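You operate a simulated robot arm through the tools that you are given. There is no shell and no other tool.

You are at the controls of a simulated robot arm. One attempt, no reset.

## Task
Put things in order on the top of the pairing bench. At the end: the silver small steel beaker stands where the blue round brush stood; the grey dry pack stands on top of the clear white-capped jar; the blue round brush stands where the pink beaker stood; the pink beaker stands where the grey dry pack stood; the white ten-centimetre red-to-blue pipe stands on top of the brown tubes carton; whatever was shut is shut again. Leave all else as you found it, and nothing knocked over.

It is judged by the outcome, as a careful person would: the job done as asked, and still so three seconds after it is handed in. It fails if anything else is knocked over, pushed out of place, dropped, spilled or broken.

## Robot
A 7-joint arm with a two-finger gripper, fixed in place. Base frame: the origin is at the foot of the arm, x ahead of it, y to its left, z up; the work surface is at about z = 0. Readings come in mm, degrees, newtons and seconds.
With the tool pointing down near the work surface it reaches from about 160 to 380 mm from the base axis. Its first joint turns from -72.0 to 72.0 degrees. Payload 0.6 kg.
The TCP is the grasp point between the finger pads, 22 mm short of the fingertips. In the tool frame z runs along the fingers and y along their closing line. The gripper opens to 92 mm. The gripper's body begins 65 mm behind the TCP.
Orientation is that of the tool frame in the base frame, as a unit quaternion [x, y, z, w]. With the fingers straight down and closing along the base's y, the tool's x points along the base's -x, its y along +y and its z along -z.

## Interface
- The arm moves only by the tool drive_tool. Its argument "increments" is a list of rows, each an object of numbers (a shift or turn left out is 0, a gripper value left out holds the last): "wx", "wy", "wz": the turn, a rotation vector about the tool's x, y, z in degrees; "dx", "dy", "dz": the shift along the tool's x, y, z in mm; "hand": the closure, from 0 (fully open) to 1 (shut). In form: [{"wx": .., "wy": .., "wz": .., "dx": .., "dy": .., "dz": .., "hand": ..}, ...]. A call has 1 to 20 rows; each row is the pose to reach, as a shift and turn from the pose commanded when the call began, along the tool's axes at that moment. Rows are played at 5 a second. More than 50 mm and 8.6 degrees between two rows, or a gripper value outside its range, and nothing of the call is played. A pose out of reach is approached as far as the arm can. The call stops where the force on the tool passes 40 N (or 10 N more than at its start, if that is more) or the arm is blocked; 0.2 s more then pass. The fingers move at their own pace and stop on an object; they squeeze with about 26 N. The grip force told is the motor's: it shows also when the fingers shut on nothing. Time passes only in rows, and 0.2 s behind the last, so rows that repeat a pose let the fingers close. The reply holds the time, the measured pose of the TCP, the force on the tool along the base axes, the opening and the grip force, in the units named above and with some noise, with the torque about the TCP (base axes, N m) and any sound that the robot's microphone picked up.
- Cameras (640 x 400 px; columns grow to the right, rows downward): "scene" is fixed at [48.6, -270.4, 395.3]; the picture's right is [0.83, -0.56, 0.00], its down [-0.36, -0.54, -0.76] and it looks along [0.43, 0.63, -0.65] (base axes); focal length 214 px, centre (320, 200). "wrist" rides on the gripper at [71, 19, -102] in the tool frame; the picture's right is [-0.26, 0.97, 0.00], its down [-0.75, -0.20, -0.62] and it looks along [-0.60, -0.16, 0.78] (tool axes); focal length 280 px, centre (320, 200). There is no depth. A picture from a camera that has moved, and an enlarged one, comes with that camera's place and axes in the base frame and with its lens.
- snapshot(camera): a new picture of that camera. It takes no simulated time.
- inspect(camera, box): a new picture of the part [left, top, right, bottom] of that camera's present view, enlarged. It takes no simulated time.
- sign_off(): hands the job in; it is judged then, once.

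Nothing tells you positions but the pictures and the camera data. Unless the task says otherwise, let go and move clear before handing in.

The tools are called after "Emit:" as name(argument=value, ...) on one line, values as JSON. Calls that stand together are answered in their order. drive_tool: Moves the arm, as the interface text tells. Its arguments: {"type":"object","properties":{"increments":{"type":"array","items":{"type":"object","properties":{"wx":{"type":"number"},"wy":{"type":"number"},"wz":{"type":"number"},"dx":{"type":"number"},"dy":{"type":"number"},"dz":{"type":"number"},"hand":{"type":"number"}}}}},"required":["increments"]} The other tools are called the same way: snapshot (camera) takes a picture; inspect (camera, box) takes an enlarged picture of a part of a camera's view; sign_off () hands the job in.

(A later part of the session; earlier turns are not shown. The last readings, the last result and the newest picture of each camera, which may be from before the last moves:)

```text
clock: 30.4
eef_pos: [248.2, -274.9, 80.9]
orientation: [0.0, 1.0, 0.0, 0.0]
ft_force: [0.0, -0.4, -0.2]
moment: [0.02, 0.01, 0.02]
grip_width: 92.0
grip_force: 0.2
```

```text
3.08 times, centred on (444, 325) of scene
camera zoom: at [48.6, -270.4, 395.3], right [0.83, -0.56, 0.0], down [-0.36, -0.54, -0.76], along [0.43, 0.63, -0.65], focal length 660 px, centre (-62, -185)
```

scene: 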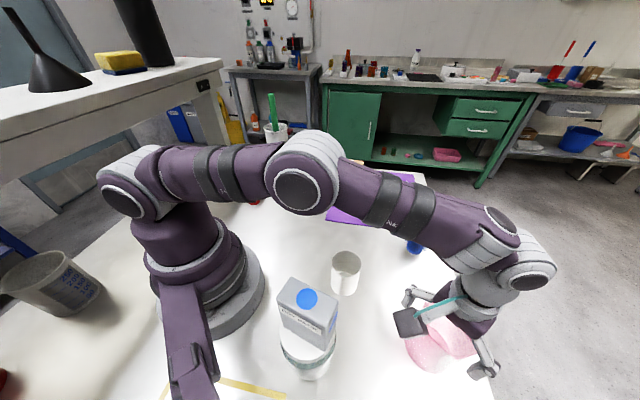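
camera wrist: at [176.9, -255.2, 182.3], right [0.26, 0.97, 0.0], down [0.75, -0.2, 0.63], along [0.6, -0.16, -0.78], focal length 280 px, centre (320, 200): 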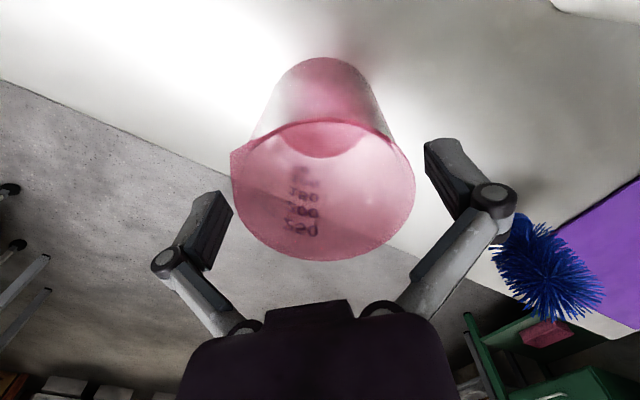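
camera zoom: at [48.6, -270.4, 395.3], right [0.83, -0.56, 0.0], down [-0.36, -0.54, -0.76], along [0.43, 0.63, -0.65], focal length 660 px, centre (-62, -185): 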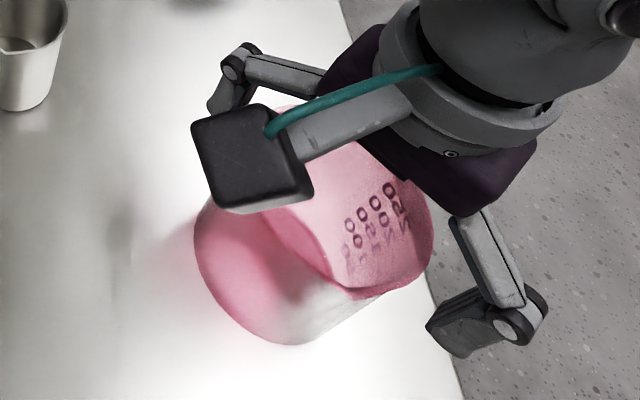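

The beaker is still upright and has shifted only about 3 mm. I'll nudge to re-centre on it and close with the rim inside the pads.

Emit:
drive_tool(increments=[{"dx": 3, "dy": 2.5}, {"dx": 3, "dy": 2.5}, {"dx": 3, "dy": 2.5, "hand": 0.15}, {"dx": 3, "dy": 2.5, "hand": 0.25}, {"dx": 3, "dy": 2.5, "hand": 0.5}, {"dx": 3, "dy": 2.5, "hand": 0.5}, {"dx": 3, "dy": 2.5, "hand": 0.5}, {"dx": 3, "dy": 2.5, "hand": 0.5}])

Emit:
snapshot(camera="wrist")

Emit:
inspect(camera="scene", box=[380, 260, 508, 390])

```text
clock: 32.2
eef_pos: [244.6, -272.0, 81.3]
orientation: [0.0, 1.0, 0.0, -0.001]
ft_force: [0.2, 0.8, 11.2]
moment: [0.01, 0.03, -0.07]
grip_width: 67.4
grip_force: 25.8
```

```text
taken
camera wrist: at [172.9, -252.1, 181.4], right [0.26, 0.97, 0.0], down [0.75, -0.2, 0.63], along [0.6, -0.16, -0.78], focal length 280 px, centre (320, 200)
```

wrist: 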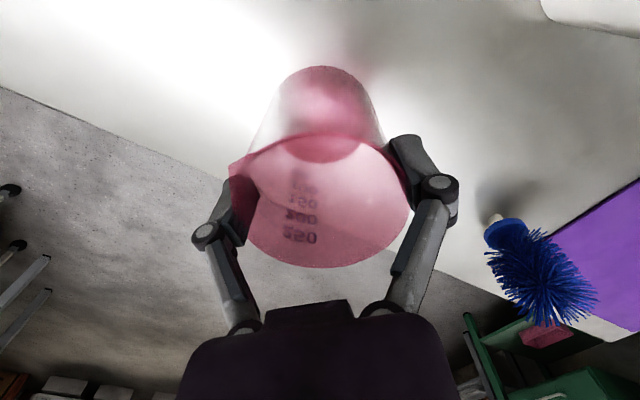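

```text
3.08 times, centred on (444, 325) of scene
camera zoom: at [48.6, -270.4, 395.4], right [0.83, -0.56, 0.0], down [-0.36, -0.54, -0.76], along [0.43, 0.63, -0.65], focal length 660 px, centre (-62, -185)
```

zoom: 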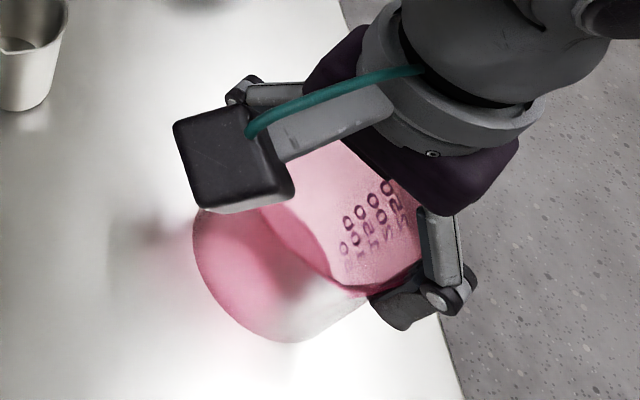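

The grip is now good on the wall at 67.4 mm. I'll lift 50 mm and check that the beaker hangs level.

Emit:
drive_tool(increments=[{"dz": -4}, {"dz": -10}, {"dz": -25}, {"dz": -40}, {"dz": -50}, {"dz": -50}])

Emit:
snapshot(camera="wrist")

Emit:
snapshot(camera="scene")

```text
clock: 33.6
eef_pos: [241.9, -270.1, 129.2]
orientation: [-0.001, 1.0, 0.0, 0.0]
ft_force: [0.0, 0.4, -0.7]
moment: [-0.04, 0.0, -0.03]
grip_width: 67.1
grip_force: 26.0
```

```text
taken
camera wrist: at [170.7, -250.1, 231.4], right [0.26, 0.97, 0.0], down [0.75, -0.2, 0.63], along [0.6, -0.16, -0.78], focal length 280 px, centre (320, 200)
```

wrist: 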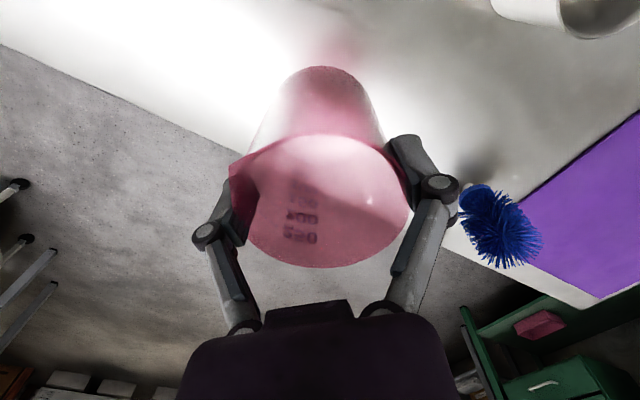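

```text
taken
```

scene: 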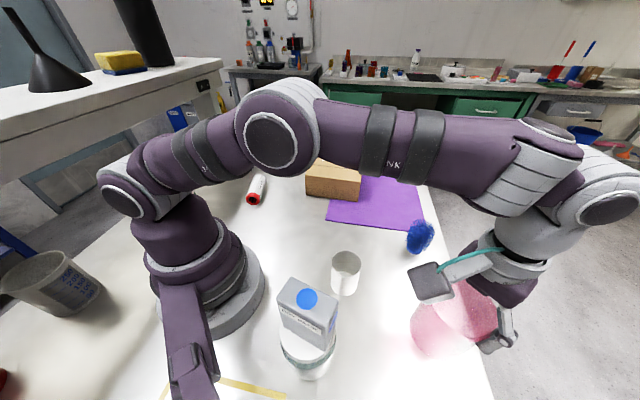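

The beaker hangs level. I'll carry it inward and over to the pack's old spot, staying above the brush.

Emit:
drive_tool(increments=[{"dx": 6, "dy": 25, "dz": -18}, {"dx": 9, "dy": 50, "dz": -36}, {"dx": 5, "dy": 75, "dz": -52}, {"dx": -5, "dy": 100, "dz": -60}, {"dx": -18, "dy": 122, "dz": -60}, {"dx": -32, "dy": 144, "dz": -60}, {"dx": -46, "dy": 166, "dz": -60}, {"dx": -60, "dy": 186, "dz": -60}, {"dx": -74, "dy": 204, "dz": -60}, {"dx": -85, "dy": 218, "dz": -60}, {"dx": -85, "dy": 218, "dz": -60}])

Emit:
snapshot(camera="wrist")

Emit:
snapshot(camera="scene")

```text
clock: 36.0
eef_pos: [327.2, -50.5, 189.9]
orientation: [0.0, 1.0, -0.001, -0.001]
ft_force: [0.0, 0.5, -0.8]
moment: [-0.01, 0.02, 0.02]
grip_width: 66.8
grip_force: 25.3
```

```text
taken
camera wrist: at [255.1, -32.4, 290.8], right [0.26, 0.97, 0.0], down [0.75, -0.2, 0.62], along [0.6, -0.16, -0.78], focal length 280 px, centre (320, 200)
```

wrist: 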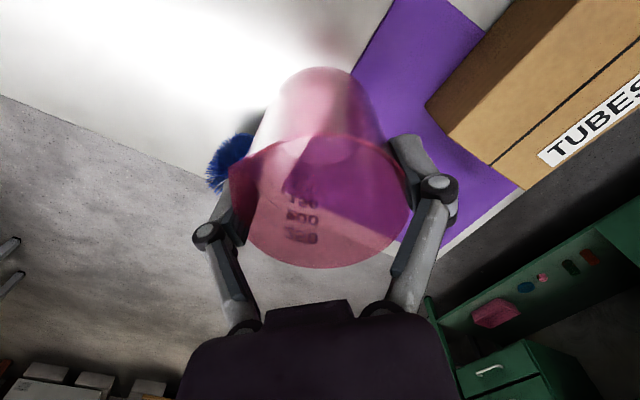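

```text
taken
```

scene: 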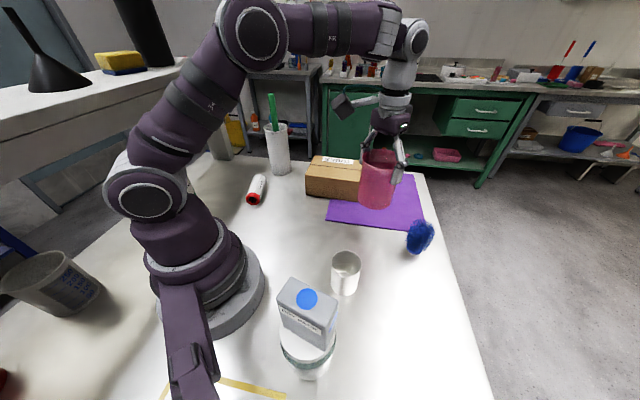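

The pink beaker is over the pack's old spot and clear of the brush and carton. I'll descend most of the way and recheck position.

Emit:
drive_tool(increments=[{"dz": 15}, {"dz": 35}, {"dz": 55}, {"dz": 75}, {"dz": 90}, {"dz": 90}])

Emit:
inspect(camera="scene", box=[310, 130, 470, 260])

Emit:
snapshot(camera="wrist")

```text
clock: 37.4
eef_pos: [328.2, -52.7, 100.5]
orientation: [0.0, 1.0, 0.0, 0.0]
ft_force: [0.3, -0.4, -1.2]
moment: [0.02, 0.01, 0.0]
grip_width: 66.7
grip_force: 26.3
```

```text
3.08 times, centred on (390, 195) of scene
camera zoom: at [48.6, -270.4, 395.3], right [0.83, -0.56, 0.0], down [-0.36, -0.54, -0.76], along [0.43, 0.63, -0.65], focal length 660 px, centre (105, 215)
```

zoom: 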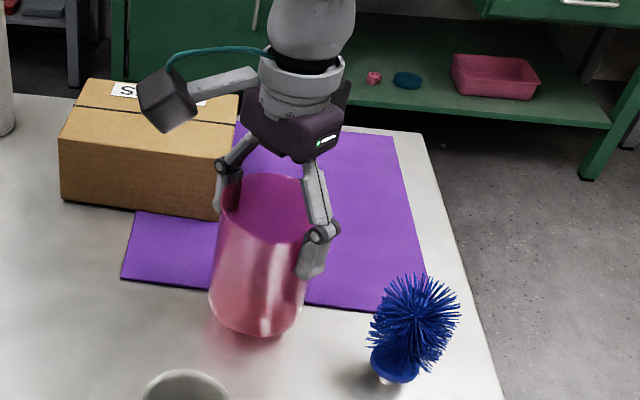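

```text
taken
camera wrist: at [256.5, -33.4, 202.3], right [0.26, 0.97, 0.0], down [0.75, -0.2, 0.62], along [0.6, -0.16, -0.78], focal length 280 px, centre (320, 200)
```

wrist: 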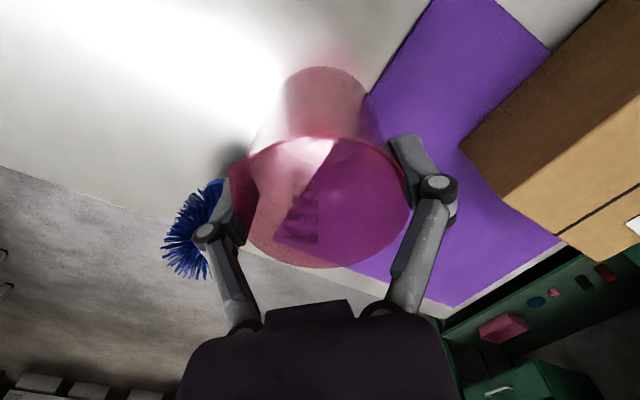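

The position is right on target, with the beaker bottom about 19 mm up. I'll lower gently to contact.

Emit:
drive_tool(increments=[{"dz": 6}, {"dz": 11}, {"dz": 14}, {"dz": 16}, {"dz": 16}])

```text
clock: 38.6
eef_pos: [328.7, -51.6, 85.0]
orientation: [0.0, 1.0, 0.0, 0.001]
ft_force: [-1.3, -0.6, 5.6]
moment: [0.03, 0.02, 0.04]
grip_width: 66.4
grip_force: 25.8
```

First contact shows at 5.6 N. I'll ease down 1.5 mm more.

Emit:
drive_tool(increments=[{"dz": 1}, {"dz": 1.5}, {"dz": 1.5}])

Emit:
inspect(camera="scene", box=[330, 150, 460, 260])

```text
clock: 39.4
eef_pos: [328.9, -53.3, 83.5]
orientation: [0.001, 1.0, 0.0, 0.001]
ft_force: [-0.9, -2.7, 13.4]
moment: [-0.05, -0.31, -0.06]
grip_width: 66.5
grip_force: 26.1
```

```text
3.64 times, centred on (395, 205) of scene
camera zoom: at [48.6, -270.4, 395.4], right [0.83, -0.56, 0.0], down [-0.36, -0.54, -0.76], along [0.43, 0.63, -0.65], focal length 780 px, centre (47, 182)
```

zoom: 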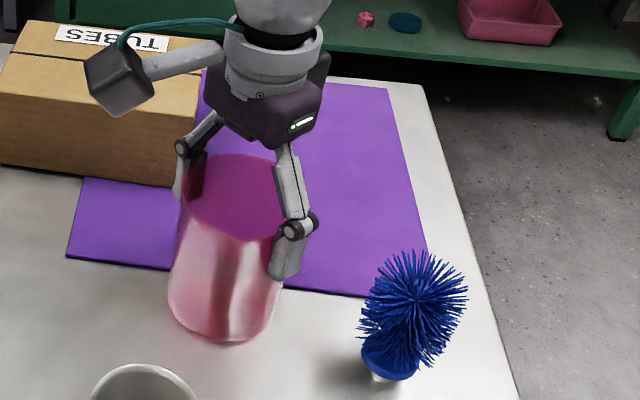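

The contact is on the mat side, as the mat has some thickness. The beaker is effectively seated, so I'll open slowly.

Emit:
drive_tool(increments=[{"hand": 0.27}, {"hand": 0.22}, {"hand": 0.15}, {"hand": 0.05}, {"hand": 0}, {"hand": 0}])

Emit:
inspect(camera="scene", box=[330, 150, 460, 260])

Emit:
snapshot(camera="wrist")

```text
clock: 40.8
eef_pos: [328.5, -52.4, 82.5]
orientation: [0.0, 1.0, 0.0, 0.0]
ft_force: [0.0, -0.5, -0.1]
moment: [0.01, -0.02, 0.0]
grip_width: 92.0
grip_force: 0.1
```

```text
3.64 times, centred on (395, 205) of scene
camera zoom: at [48.6, -270.4, 395.3], right [0.83, -0.56, 0.0], down [-0.36, -0.54, -0.76], along [0.43, 0.63, -0.65], focal length 780 px, centre (47, 182)
```

zoom: 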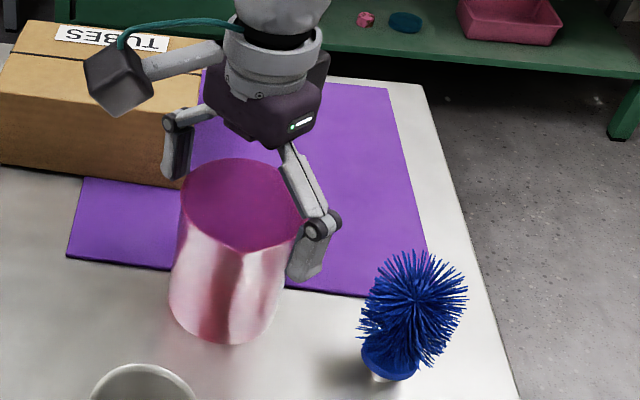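

```text
taken
camera wrist: at [256.7, -33.3, 184.1], right [0.26, 0.97, 0.0], down [0.75, -0.2, 0.62], along [0.6, -0.16, -0.78], focal length 280 px, centre (320, 200)
```

wrist: 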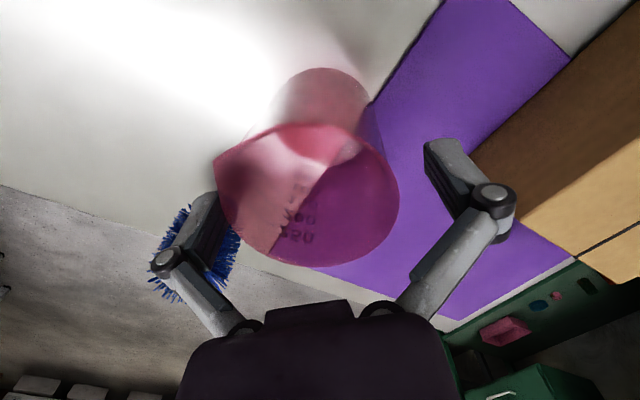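

The beaker settled with a slight lean from the mat edge, so its rim moved about 3 mm toward one finger. I'll re-centre by 3 mm and rise straight up.

Emit:
drive_tool(increments=[{"dy": -3}, {"dy": -3, "dz": -10}, {"dy": -3, "dz": -30}, {"dy": -3, "dz": -55}, {"dy": -3, "dz": -80}, {"dy": -3, "dz": -105}, {"dy": -3, "dz": -105}])

Emit:
snapshot(camera="wrist")

Emit:
snapshot(camera="scene")

```text
clock: 42.4
eef_pos: [328.3, -55.9, 186.0]
orientation: [0.0, 1.0, 0.001, 0.0]
ft_force: [-0.7, 0.3, -0.1]
moment: [-0.01, 0.01, 0.02]
grip_width: 91.9
grip_force: 0.0
```

```text
taken
camera wrist: at [255.9, -36.2, 287.9], right [0.26, 0.97, 0.0], down [0.75, -0.2, 0.62], along [0.6, -0.16, -0.78], focal length 280 px, centre (320, 200)
```

wrist: 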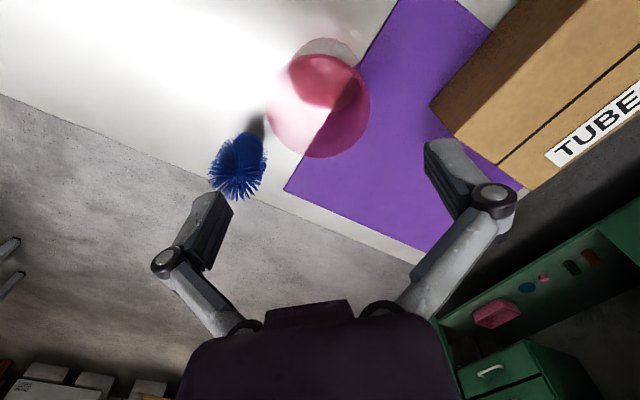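

```text
taken
```

scene: 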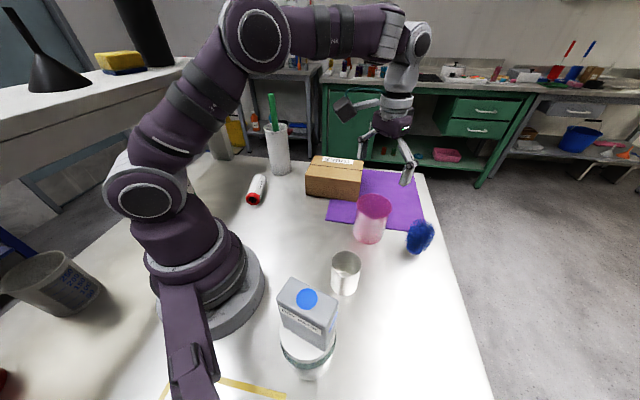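

The pink beaker now stands at the pack's old spot. Next is the brush, so I'll take closer looks at it from this view.

Emit:
inspect(camera="wrist", box=[190, 90, 300, 210])

Emit:
inspect(camera="scene", box=[380, 200, 450, 265])

```text
3.33 times, centred on (245, 150) of wrist
camera zoom: at [255.9, -36.2, 287.9], right [0.26, 0.97, 0.0], down [0.75, -0.2, 0.62], along [0.6, -0.16, -0.78], focal length 935 px, centre (570, 367)
```

zoom: 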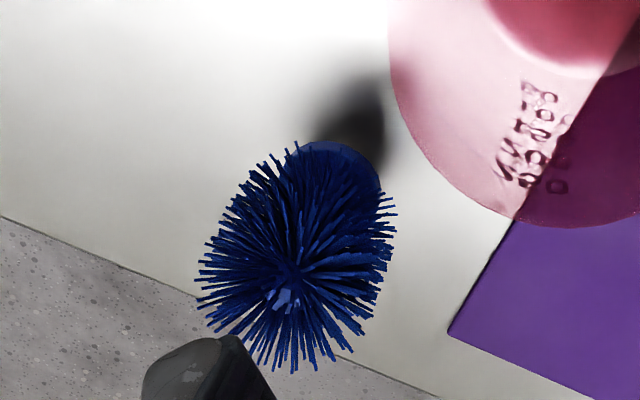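

```text
6.15 times, centred on (415, 232) of scene
camera zoom: at [48.6, -270.4, 395.3], right [0.83, -0.56, 0.0], down [-0.36, -0.54, -0.76], along [0.43, 0.63, -0.65], focal length 1320 px, centre (-265, 0)
```

zoom: 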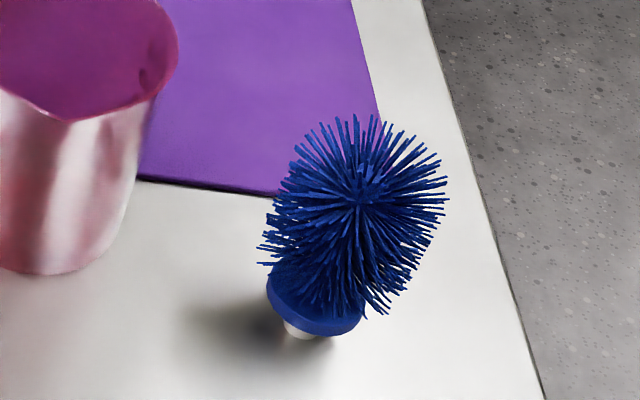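

The brush's foot is at about (369,-148), r≈397, with a bristle head about 50 mm across and about 80 mm tall. It is just past vertical reach, so I'll align radially first and then tilt the tool outward about 9°.

Emit:
drive_tool(increments=[{"dx": 2, "dy": -18, "dz": 2, "wz": 5.5}, {"dx": 4, "dy": -36, "dz": 4, "wz": 11}, {"dx": 5.5, "dy": -55, "dz": 6, "wz": 16.5}, {"dx": 7, "dy": -73, "dz": 10, "wz": 22}, {"dx": 7, "dy": -73, "dz": 10, "wz": 22}])

Emit:
snapshot(camera="wrist")

Emit:
inspect(camera="wrist", box=[250, 60, 400, 170])

```text
clock: 43.6
eef_pos: [318.5, -129.1, 177.4]
orientation: [0.191, 0.982, 0.0, 0.0]
ft_force: [0.0, 0.6, 0.3]
moment: [-0.02, -0.03, 0.01]
grip_width: 92.1
grip_force: 0.0
```

```text
taken
camera wrist: at [259.6, -83.8, 278.5], right [0.61, 0.8, 0.0], down [0.62, -0.47, 0.63], along [0.5, -0.38, -0.78], focal length 280 px, centre (320, 200)
```

wrist: 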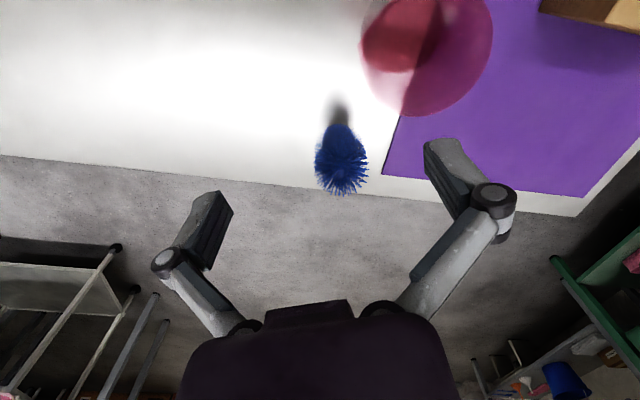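

```text
3.64 times, centred on (325, 115) of wrist
camera zoom: at [259.6, -83.8, 278.5], right [0.61, 0.8, 0.0], down [0.62, -0.47, 0.63], along [0.5, -0.38, -0.78], focal length 1020 px, centre (302, 509)
```

zoom: 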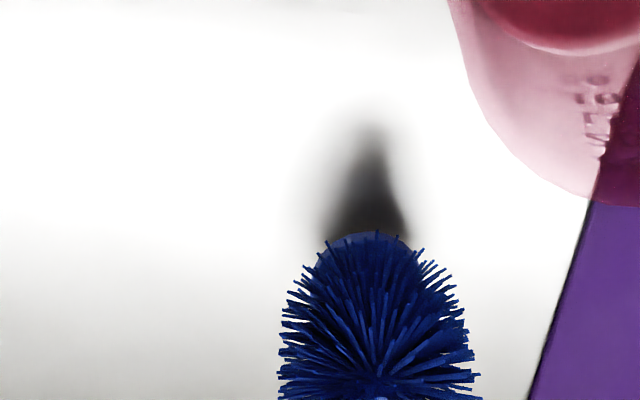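

The brush is straight ahead radially. I'll tilt the tool outward 9° and move above it at z≈130 to check alignment.

Emit:
drive_tool(increments=[{"dx": -11, "dy": 0.5, "dz": 3, "wy": -2}, {"dx": -22, "dy": 1, "dz": 10, "wy": -4}, {"dx": -34, "dy": 1.4, "dz": 20, "wy": -6}, {"dx": -45, "dy": 1.8, "dz": 34, "wy": -8}, {"dx": -55.9, "dy": 2.2, "dz": 47, "wy": -9}, {"dx": -55.9, "dy": 2.2, "dz": 47, "wy": -9}])

Emit:
snapshot(camera="wrist")

Emit:
inspect(camera="scene", box=[340, 150, 500, 270])

```text
clock: 45.0
eef_pos: [373.7, -147.2, 130.5]
orientation: [0.19, 0.979, -0.015, 0.076]
ft_force: [0.2, 1.0, 0.4]
moment: [0.02, 0.02, -0.01]
grip_width: 91.9
grip_force: 0.1
```

```text
taken
camera wrist: at [301.1, -96.8, 219.4], right [0.6, 0.8, 0.04], down [0.52, -0.43, 0.74], along [0.6, -0.42, -0.68], focal length 280 px, centre (320, 200)
```

wrist: 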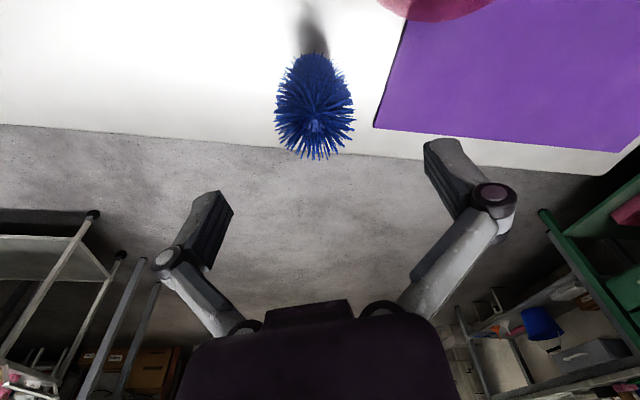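

```text
3.33 times, centred on (420, 210) of scene
camera zoom: at [48.6, -270.4, 395.3], right [0.83, -0.56, 0.0], down [-0.36, -0.54, -0.76], along [0.43, 0.63, -0.65], focal length 715 px, centre (-13, 167)
```

zoom: 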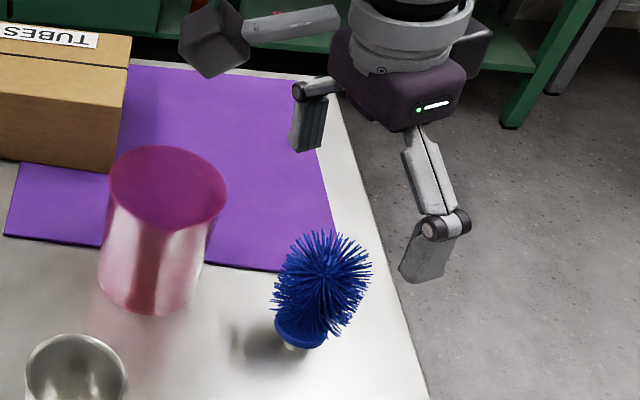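

Emit:
inspect(camera="wrist", box=[250, 0, 390, 170])

```text
2.35 times, centred on (320, 85) of wrist
camera zoom: at [301.1, -96.8, 219.4], right [0.6, 0.8, 0.04], down [0.52, -0.43, 0.74], along [0.6, -0.42, -0.68], focal length 660 px, centre (320, 471)
```

zoom: 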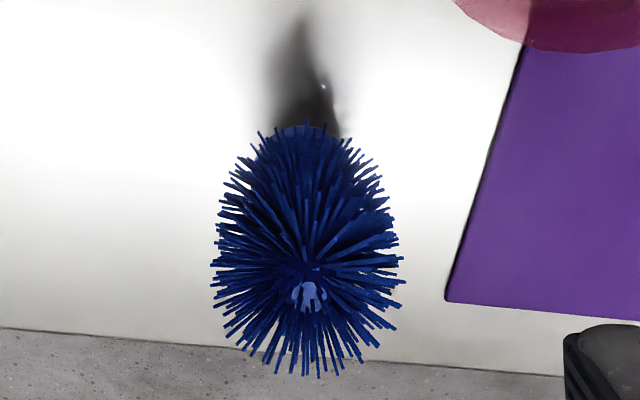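

The brush core tip triangulates to (374,-148, z≈76), directly under the TCP. I'll descend vertically, with the tilt maintained, to z≈42.

Emit:
drive_tool(increments=[{"dx": 2.3, "dz": 14.8}, {"dx": 4.6, "dz": 29.6}, {"dx": 7.0, "dz": 45}, {"dx": 9.3, "dz": 60}, {"dx": 11.6, "dz": 75}, {"dx": 13.5, "dz": 86.9}, {"dx": 13.5, "dz": 86.9}])

Emit:
snapshot(camera="wrist")

Emit:
inspect(camera="scene", box=[340, 150, 500, 270])

```text
clock: 46.6
eef_pos: [375.1, -147.3, 42.6]
orientation: [0.19, 0.979, -0.015, 0.077]
ft_force: [-0.4, 0.3, -0.2]
moment: [0.01, 0.01, 0.04]
grip_width: 92.3
grip_force: 0.1
```

```text
taken
camera wrist: at [301.8, -96.7, 131.8], right [0.6, 0.8, 0.04], down [0.52, -0.43, 0.74], along [0.6, -0.42, -0.68], focal length 280 px, centre (320, 200)
```

wrist: 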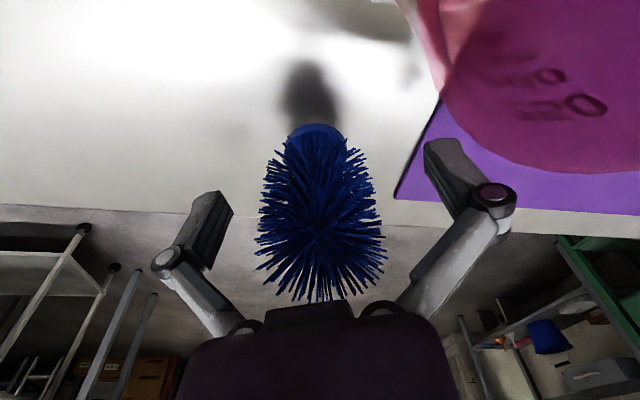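

```text
3.33 times, centred on (420, 210) of scene
camera zoom: at [48.6, -270.4, 395.3], right [0.83, -0.56, 0.0], down [-0.36, -0.54, -0.76], along [0.43, 0.63, -0.65], focal length 715 px, centre (-13, 167)
```

zoom: 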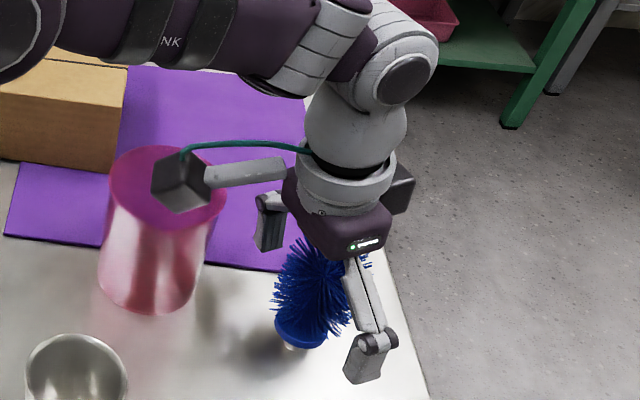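

The brush is centred between the fingers with nothing touched. Closing.

Emit:
drive_tool(increments=[{"hand": 0.3}, {"hand": 0.5}, {"hand": 0.7}, {"hand": 0.8}, {"hand": 0.8}, {"hand": 0.8}, {"hand": 0.8}])

Emit:
snapshot(camera="wrist")

Emit:
inspect(camera="scene", box=[340, 150, 500, 270])

```text
clock: 48.2
eef_pos: [375.5, -147.9, 43.2]
orientation: [0.191, 0.978, -0.015, 0.079]
ft_force: [-1.9, -0.1, 18.7]
moment: [0.0, 0.04, -0.01]
grip_width: 27.3
grip_force: 25.7
```

```text
taken
camera wrist: at [301.9, -96.9, 132.2], right [0.6, 0.8, 0.04], down [0.52, -0.43, 0.74], along [0.61, -0.42, -0.68], focal length 280 px, centre (320, 200)
```

wrist: 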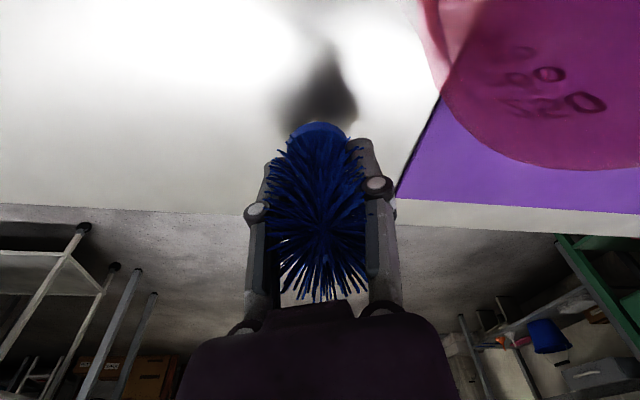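

```text
3.33 times, centred on (420, 210) of scene
camera zoom: at [48.6, -270.4, 395.4], right [0.83, -0.56, 0.0], down [-0.36, -0.54, -0.76], along [0.43, 0.63, -0.65], focal length 715 px, centre (-13, 167)
```

zoom: 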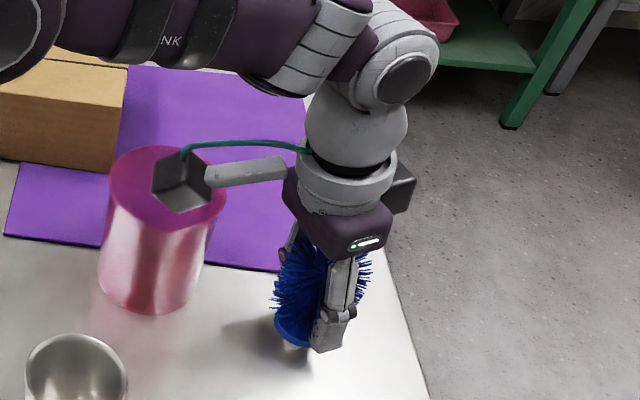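

The brush is held at 27 mm width. I'll lift it vertically and check that it stays in the grip.

Emit:
drive_tool(increments=[{"dx": -0.6, "dz": -4}, {"dx": -1.9, "dz": -12}, {"dx": -3.9, "dz": -25}, {"dx": -6.3, "dz": -40}, {"dx": -9.4, "dz": -59.3}, {"dx": -9.4, "dz": -59.3}])

Emit:
snapshot(camera="wrist")

Emit:
inspect(camera="scene", box=[340, 130, 500, 270])

```text
clock: 49.6
eef_pos: [374.1, -147.7, 103.0]
orientation: [0.19, 0.979, -0.015, 0.077]
ft_force: [-0.3, -0.5, -0.3]
moment: [-0.01, 0.02, 0.0]
grip_width: 27.2
grip_force: 26.3
```

```text
taken
camera wrist: at [300.8, -96.4, 191.8], right [0.6, 0.8, 0.04], down [0.52, -0.43, 0.73], along [0.6, -0.42, -0.68], focal length 280 px, centre (320, 200)
```

wrist: 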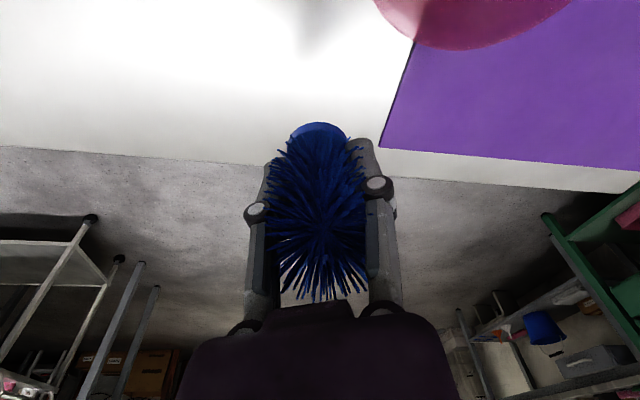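

```text
2.86 times, centred on (420, 200) of scene
camera zoom: at [48.6, -270.4, 395.3], right [0.83, -0.56, 0.0], down [-0.36, -0.54, -0.76], along [0.43, 0.63, -0.65], focal length 613 px, centre (34, 200)
```

zoom: 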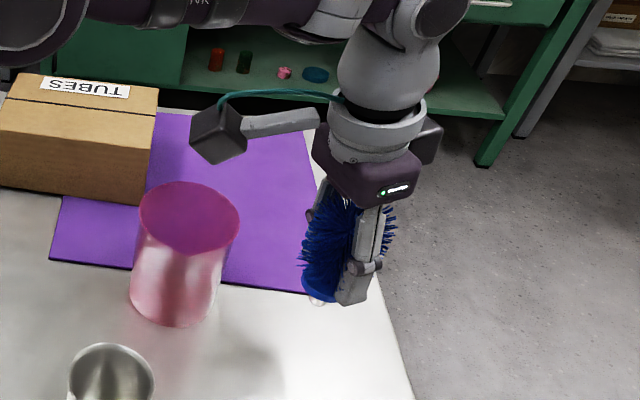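

The brush is held firmly and upright. I'll carry it to the pink beaker's old spot at (246,-275), swinging the yaw so the tilt stays radial.

Emit:
drive_tool(increments=[{"dx": 7, "dy": -16.6, "dz": -1.1, "wx": 0.41, "wz": 2.6}, {"dx": 14, "dy": -33.2, "dz": -2.2, "wx": 0.83, "wz": 5.2}, {"dx": 21.1, "dy": -49.8, "dz": -3.3, "wx": 1.24, "wz": 7.9}, {"dx": 28.1, "dy": -66.4, "dz": -4.4, "wx": 1.65, "wz": 10.5}, {"dx": 35.1, "dy": -83, "dz": -5.5, "wx": 2.07, "wz": 13.1}, {"dx": 42.1, "dy": -99.6, "dz": -6.7, "wx": 2.48, "wz": 15.7}, {"dx": 49.1, "dy": -116.2, "dz": -7.8, "wx": 2.89, "wz": 18.3}, {"dx": 56.2, "dy": -132.8, "dz": -8.9, "wx": 3.3, "wz": 21}, {"dx": 63.2, "dy": -149.4, "dz": -10, "wx": 3.72, "wz": 23.6}, {"dx": 70.2, "dy": -166, "dz": -11.1, "wx": 4.13, "wz": 26.2}, {"dx": 70.2, "dy": -166, "dz": -11.1, "wx": 4.13, "wz": 26.2}])

Emit:
snapshot(camera="wrist")

Emit:
snapshot(camera="scene")

```text
clock: 52.0
eef_pos: [244.9, -277.0, 104.9]
orientation: [0.409, 0.909, -0.032, 0.072]
ft_force: [-0.1, 0.9, -1.0]
moment: [-0.03, -0.01, 0.03]
grip_width: 27.1
grip_force: 25.3
```

```text
taken
camera wrist: at [201.9, -197.8, 193.0], right [0.89, 0.45, 0.04], down [0.27, -0.62, 0.73], along [0.35, -0.65, -0.68], focal length 280 px, centre (320, 200)
```

wrist: 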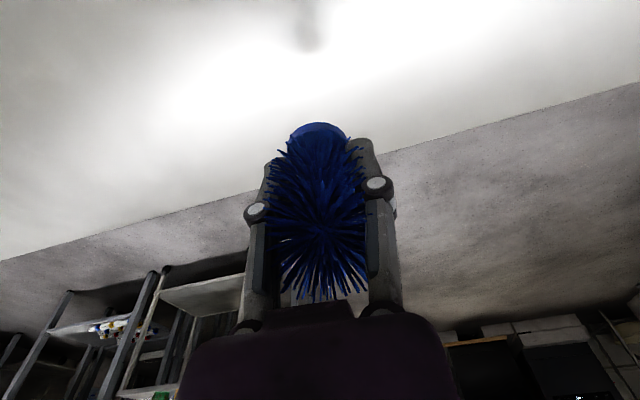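

```text
taken
```

scene: 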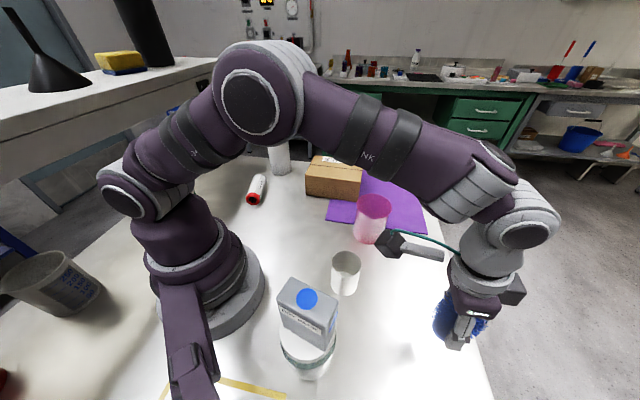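

The brush is above the target spot. I'll lower it vertically to just above the table, then ease down.

Emit:
drive_tool(increments=[{"dx": 1.0, "dy": 0.7, "dz": 11}, {"dx": 3.2, "dy": 0.7, "dz": 25}, {"dx": 5.4, "dy": 0.7, "dz": 39}, {"dx": 7.1, "dy": 0.7, "dz": 50}, {"dx": 7.9, "dy": 0.7, "dz": 54.5}, {"dx": 7.9, "dy": 0.7, "dz": 54.5}])

Emit:
snapshot(camera="wrist")

Emit:
inspect(camera="scene", box=[380, 230, 520, 370])

```text
clock: 53.4
eef_pos: [246.8, -276.3, 48.6]
orientation: [0.41, 0.909, -0.032, 0.071]
ft_force: [-0.8, -0.4, -1.3]
moment: [0.01, 0.0, 0.0]
grip_width: 27.4
grip_force: 26.1
```

```text
taken
camera wrist: at [203.7, -199.1, 137.0], right [0.89, 0.45, 0.04], down [0.28, -0.62, 0.73], along [0.35, -0.65, -0.68], focal length 280 px, centre (320, 200)
```

wrist: 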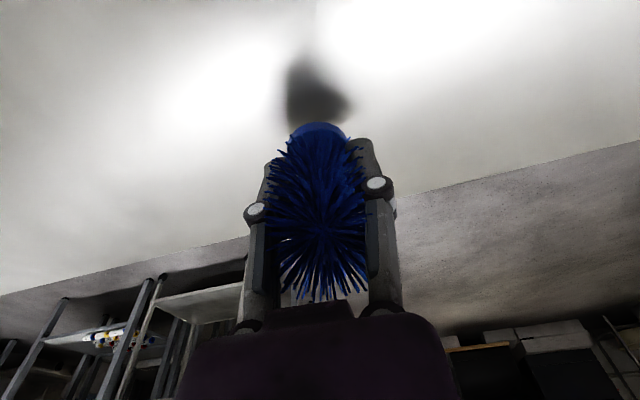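

```text
2.86 times, centred on (450, 300) of scene
camera zoom: at [48.6, -270.4, 395.3], right [0.83, -0.56, 0.0], down [-0.36, -0.54, -0.76], along [0.43, 0.63, -0.65], focal length 613 px, centre (-51, -86)
```

zoom: 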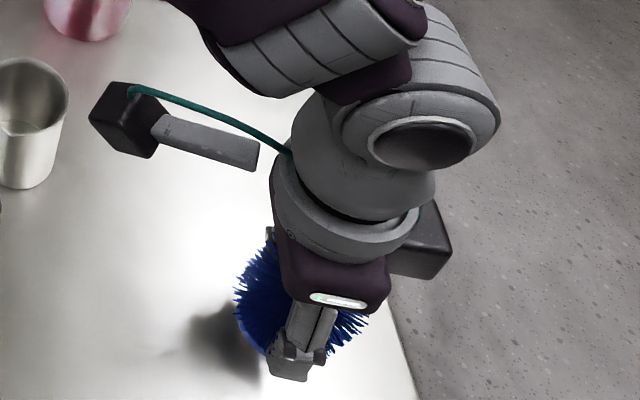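

The brush foot is about 4–5 mm above the table. I'll lower slowly until contact.

Emit:
drive_tool(increments=[{"dx": 0.3, "dz": 2}, {"dx": 0.5, "dz": 3}, {"dx": 0.6, "dz": 4}, {"dx": 0.6, "dz": 4}])

```text
clock: 54.4
eef_pos: [247.5, -274.4, 42.9]
orientation: [0.409, 0.909, -0.032, 0.072]
ft_force: [-1.2, 0.7, 3.4]
moment: [0.01, 0.05, 0.02]
grip_width: 27.0
grip_force: 25.9
```

Light contact at 3.4 N. I'll press half a millimetre more and open slowly.

Emit:
drive_tool(increments=[{"dx": 0.1, "dz": 0.5}, {"dx": 0.1, "dz": 0.5, "hand": 0.68}, {"dx": 0.1, "dz": 0.5, "hand": 0.64}, {"dx": 0.1, "dz": 0.5, "hand": 0.58}, {"dx": 0.1, "dz": 0.5, "hand": 0.45}, {"dx": 0.1, "dz": 0.5, "hand": 0.25}, {"dx": 0.1, "dz": 0.5, "hand": 0.0}, {"dx": 0.1, "dz": 0.5, "hand": 0.0}, {"dx": 0.1, "dz": 0.5, "hand": 0.0}])

Emit:
snapshot(camera="wrist")

Emit:
inspect(camera="scene", box=[380, 230, 520, 370])

```text
clock: 56.4
eef_pos: [246.7, -274.5, 43.2]
orientation: [0.41, 0.909, -0.033, 0.072]
ft_force: [-0.1, -0.4, 0.3]
moment: [-0.01, 0.0, -0.01]
grip_width: 92.1
grip_force: 0.1
```

```text
taken
camera wrist: at [204.4, -197.9, 132.1], right [0.89, 0.45, 0.04], down [0.27, -0.62, 0.74], along [0.35, -0.65, -0.68], focal length 280 px, centre (320, 200)
```

wrist: 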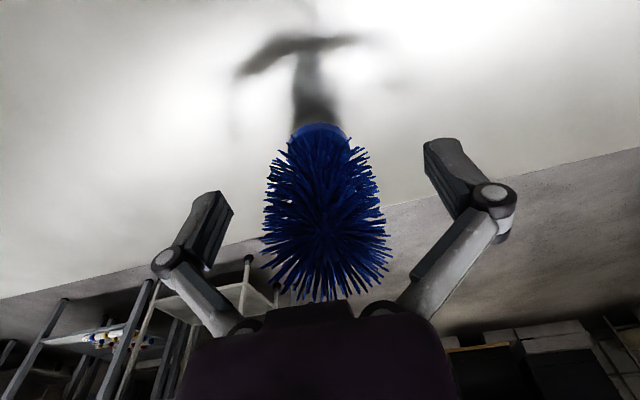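

```text
2.86 times, centred on (450, 300) of scene
camera zoom: at [48.6, -270.4, 395.3], right [0.83, -0.56, 0.0], down [-0.36, -0.54, -0.76], along [0.43, 0.63, -0.65], focal length 613 px, centre (-51, -86)
```

zoom: 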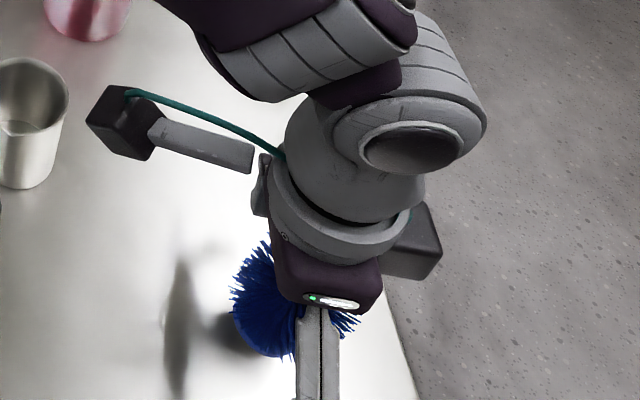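

The brush stands on its own. I'll withdraw straight up and verify.

Emit:
drive_tool(increments=[{"dx": -1.6, "dz": -10}, {"dx": -4, "dz": -25}, {"dx": -7.1, "dz": -45}, {"dx": -10.3, "dz": -65}, {"dx": -14.1, "dz": -88.9}, {"dx": -14.1, "dz": -88.9}])

Emit:
snapshot(camera="wrist")

Emit:
snapshot(camera="scene")

```text
clock: 57.8
eef_pos: [246.8, -274.9, 134.6]
orientation: [0.409, 0.909, -0.032, 0.072]
ft_force: [-0.1, 0.2, 0.1]
moment: [0.01, 0.03, -0.02]
grip_width: 92.1
grip_force: 0.0
```

```text
taken
camera wrist: at [203.0, -197.5, 223.3], right [0.89, 0.45, 0.04], down [0.27, -0.62, 0.74], along [0.35, -0.65, -0.68], focal length 280 px, centre (320, 200)
```

wrist: 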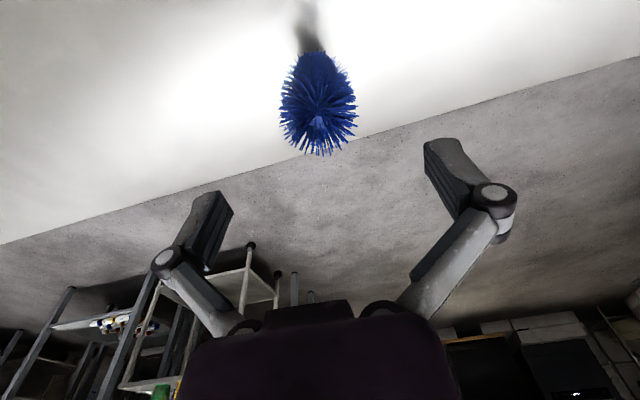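

```text
taken
```

scene: 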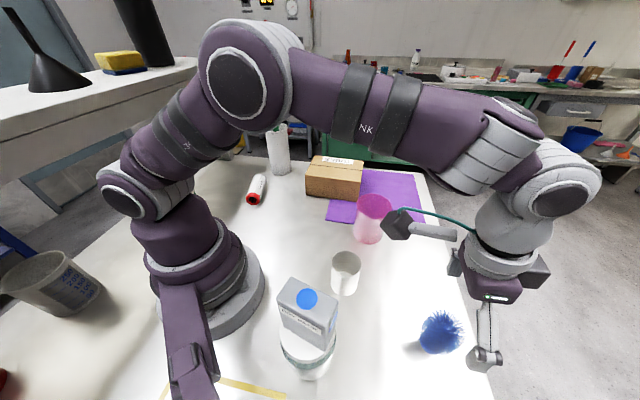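

The brush now stands where the pink beaker was. Next I'll look at the steel beaker from above to get its centre and spout direction.

Emit:
drive_tool(increments=[{"dx": 16.5, "dy": 8.9, "dz": -7.7, "wy": 1.1}, {"dx": 33, "dy": 17.7, "dz": -15.4, "wy": 2.3}, {"dx": 49.6, "dy": 26.6, "dz": -23, "wy": 3.4}, {"dx": 66, "dy": 35.5, "dz": -30.7, "wy": 4.5}, {"dx": 82.7, "dy": 44.3, "dz": -38.4, "wy": 5.6}, {"dx": 99.2, "dy": 53.2, "dz": -46, "wy": 6.8}, {"dx": 115.8, "dy": 62, "dz": -53.7, "wy": 7.9}, {"dx": 132.3, "dy": 70.9, "dz": -61.4, "wy": 9}, {"dx": 132.3, "dy": 70.9, "dz": -61.4, "wy": 9}])

Emit:
snapshot(camera="wrist")

Emit:
snapshot(camera="scene")

```text
clock: 59.8
eef_pos: [206.2, -122.9, 174.6]
orientation: [0.41, 0.912, 0.0, 0.001]
ft_force: [-0.4, -0.4, -0.6]
moment: [0.02, 0.01, 0.0]
grip_width: 92.0
grip_force: 0.1
```

```text
taken
camera wrist: at [173.0, -56.5, 275.6], right [0.9, 0.44, 0.0], down [0.35, -0.7, 0.62], along [0.28, -0.56, -0.78], focal length 280 px, centre (320, 200)
```

wrist: 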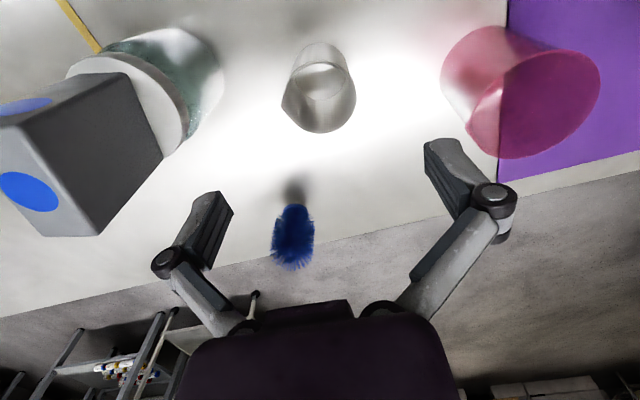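

```text
taken
```

scene: 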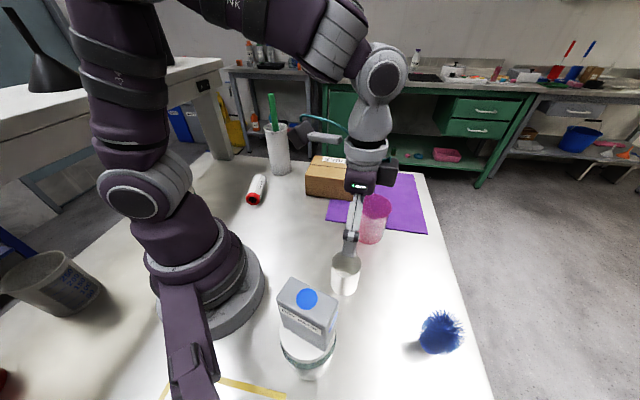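

Emit:
inspect(camera="wrist", box=[255, 20, 385, 150])

Emit:
inspect(camera="scene", box=[310, 235, 380, 305])

```text
3.08 times, centred on (320, 85) of wrist
camera zoom: at [173.0, -56.5, 275.6], right [0.9, 0.44, 0.0], down [0.35, -0.7, 0.62], along [0.28, -0.56, -0.78], focal length 863 px, centre (320, 554)
```

zoom: 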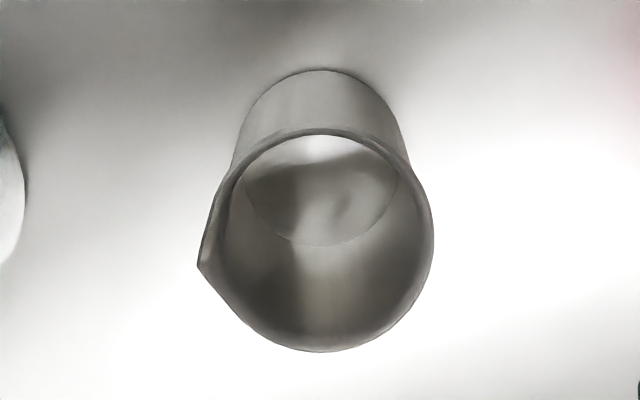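

```text
5.71 times, centred on (345, 270) of scene
camera zoom: at [48.6, -270.4, 395.3], right [0.83, -0.56, 0.0], down [-0.36, -0.54, -0.76], along [0.43, 0.63, -0.65], focal length 1226 px, centre (177, -200)
```

zoom: 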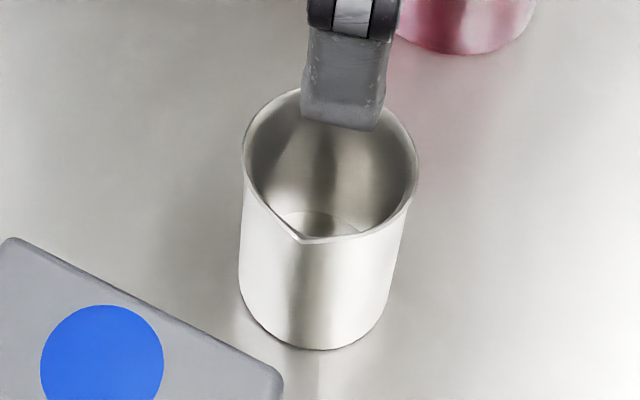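

The steel beaker is at about (204,-118), 51 mm in diameter and about 74 mm tall, with its spout toward 218°. That is near the finger line I'd need for the tilted place, so I'll first grip it clear of the spout and turn it in place. I'm moving over it now.

Emit:
drive_tool(increments=[{"dx": 0.6, "dy": 0.2, "wz": -7.9}, {"dx": 1.2, "dy": 0.4, "wz": -15.9}, {"dx": 1.8, "dy": 0.7, "wz": -23.8}, {"dx": 2.4, "dy": 0.9, "wz": -31.8}, {"dx": 3, "dy": 1.1, "wz": -39.7}, {"dx": 3.6, "dy": 1.4, "wz": -47.6}, {"dx": 4.2, "dy": 1.6, "wz": -55.6}, {"dx": 4.8, "dy": 1.8, "wz": -63.5}, {"dx": 4.8, "dy": 1.8, "wz": -63.5, "dz": 25}, {"dx": 4.8, "dy": 1.8, "wz": -63.5, "dz": 45}, {"dx": 4.8, "dy": 1.8, "wz": -63.5, "dz": 45}])

Emit:
snapshot(camera="wrist")

Emit:
inspect(camera="wrist", box=[240, 50, 400, 220])

```text
clock: 62.2
eef_pos: [205.8, -118.5, 126.1]
orientation: [-0.13, 0.992, 0.0, 0.0]
ft_force: [0.9, -0.2, -0.3]
moment: [0.01, 0.03, -0.01]
grip_width: 92.0
grip_force: 0.0
```

```text
taken
camera wrist: at [130.6, -118.6, 228.7], right [0.0, 1.0, 0.0], down [0.78, 0.0, 0.63], along [0.63, 0.0, -0.78], focal length 280 px, centre (320, 200)
```

wrist: 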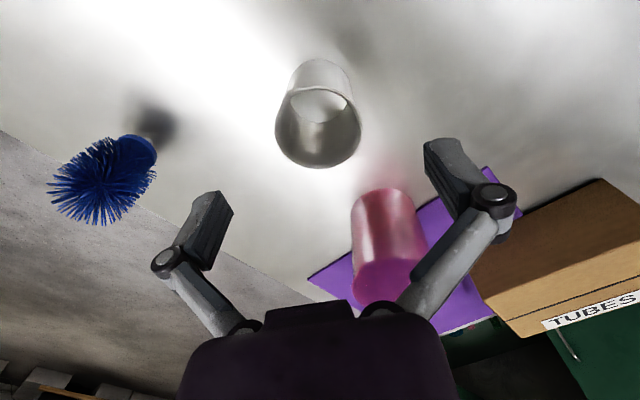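

```text
2.35 times, centred on (320, 135) of wrist
camera zoom: at [130.6, -118.6, 228.7], right [0.0, 1.0, 0.0], down [0.78, 0.0, 0.63], along [0.63, 0.0, -0.78], focal length 660 px, centre (320, 353)
```

zoom: 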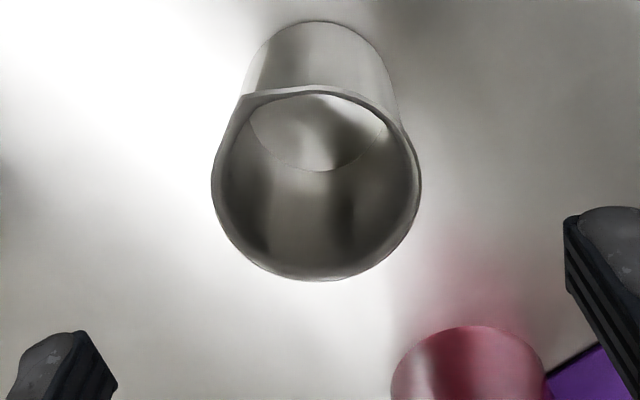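

Aligned to within 2 mm and the spout is clear of the finger line. I'll descend to z≈58 and close.

Emit:
drive_tool(increments=[{"dx": 1.7, "dy": -0.5, "dz": 10}, {"dx": 1.7, "dy": -0.5, "dz": 25}, {"dx": 1.7, "dy": -0.5, "dz": 42}, {"dx": 1.7, "dy": -0.5, "dz": 57}, {"dx": 1.7, "dy": -0.5, "dz": 68}, {"dx": 1.7, "dy": -0.5, "dz": 68}, {"dx": 1.7, "dy": -0.5, "dz": 68, "hand": 0.25}, {"dx": 1.7, "dy": -0.5, "dz": 68, "hand": 0.45}, {"dx": 1.7, "dy": -0.5, "dz": 68, "hand": 0.6}, {"dx": 1.7, "dy": -0.5, "dz": 68, "hand": 0.6}, {"dx": 1.7, "dy": -0.5, "dz": 68, "hand": 0.6}, {"dx": 1.7, "dy": -0.5, "dz": 68, "hand": 0.6}])

Emit:
snapshot(camera="wrist")

Emit:
inspect(camera="scene", box=[280, 180, 430, 310])

```text
clock: 64.8
eef_pos: [202.5, -119.2, 59.9]
orientation: [-0.131, 0.991, -0.001, 0.0]
ft_force: [-0.6, -0.2, 4.7]
moment: [0.03, 0.0, 0.04]
grip_width: 52.1
grip_force: 26.1
```

```text
taken
camera wrist: at [129.3, -119.4, 161.7], right [0.0, 1.0, 0.0], down [0.78, 0.0, 0.63], along [0.63, 0.0, -0.78], focal length 280 px, centre (320, 200)
```

wrist: 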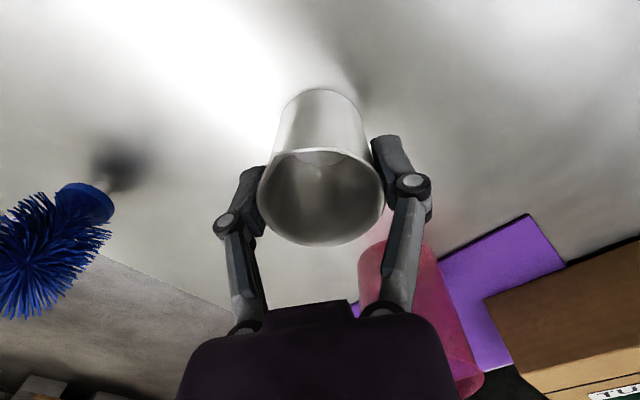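

```text
3.08 times, centred on (355, 245) of scene
camera zoom: at [48.6, -270.4, 395.4], right [0.83, -0.56, 0.0], down [-0.36, -0.54, -0.76], along [0.43, 0.63, -0.65], focal length 660 px, centre (212, 62)
```

zoom: 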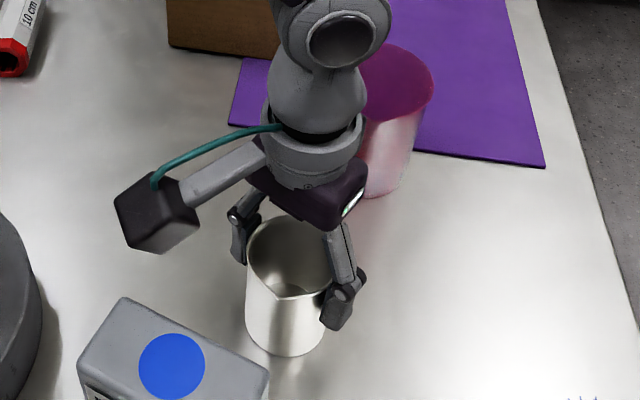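

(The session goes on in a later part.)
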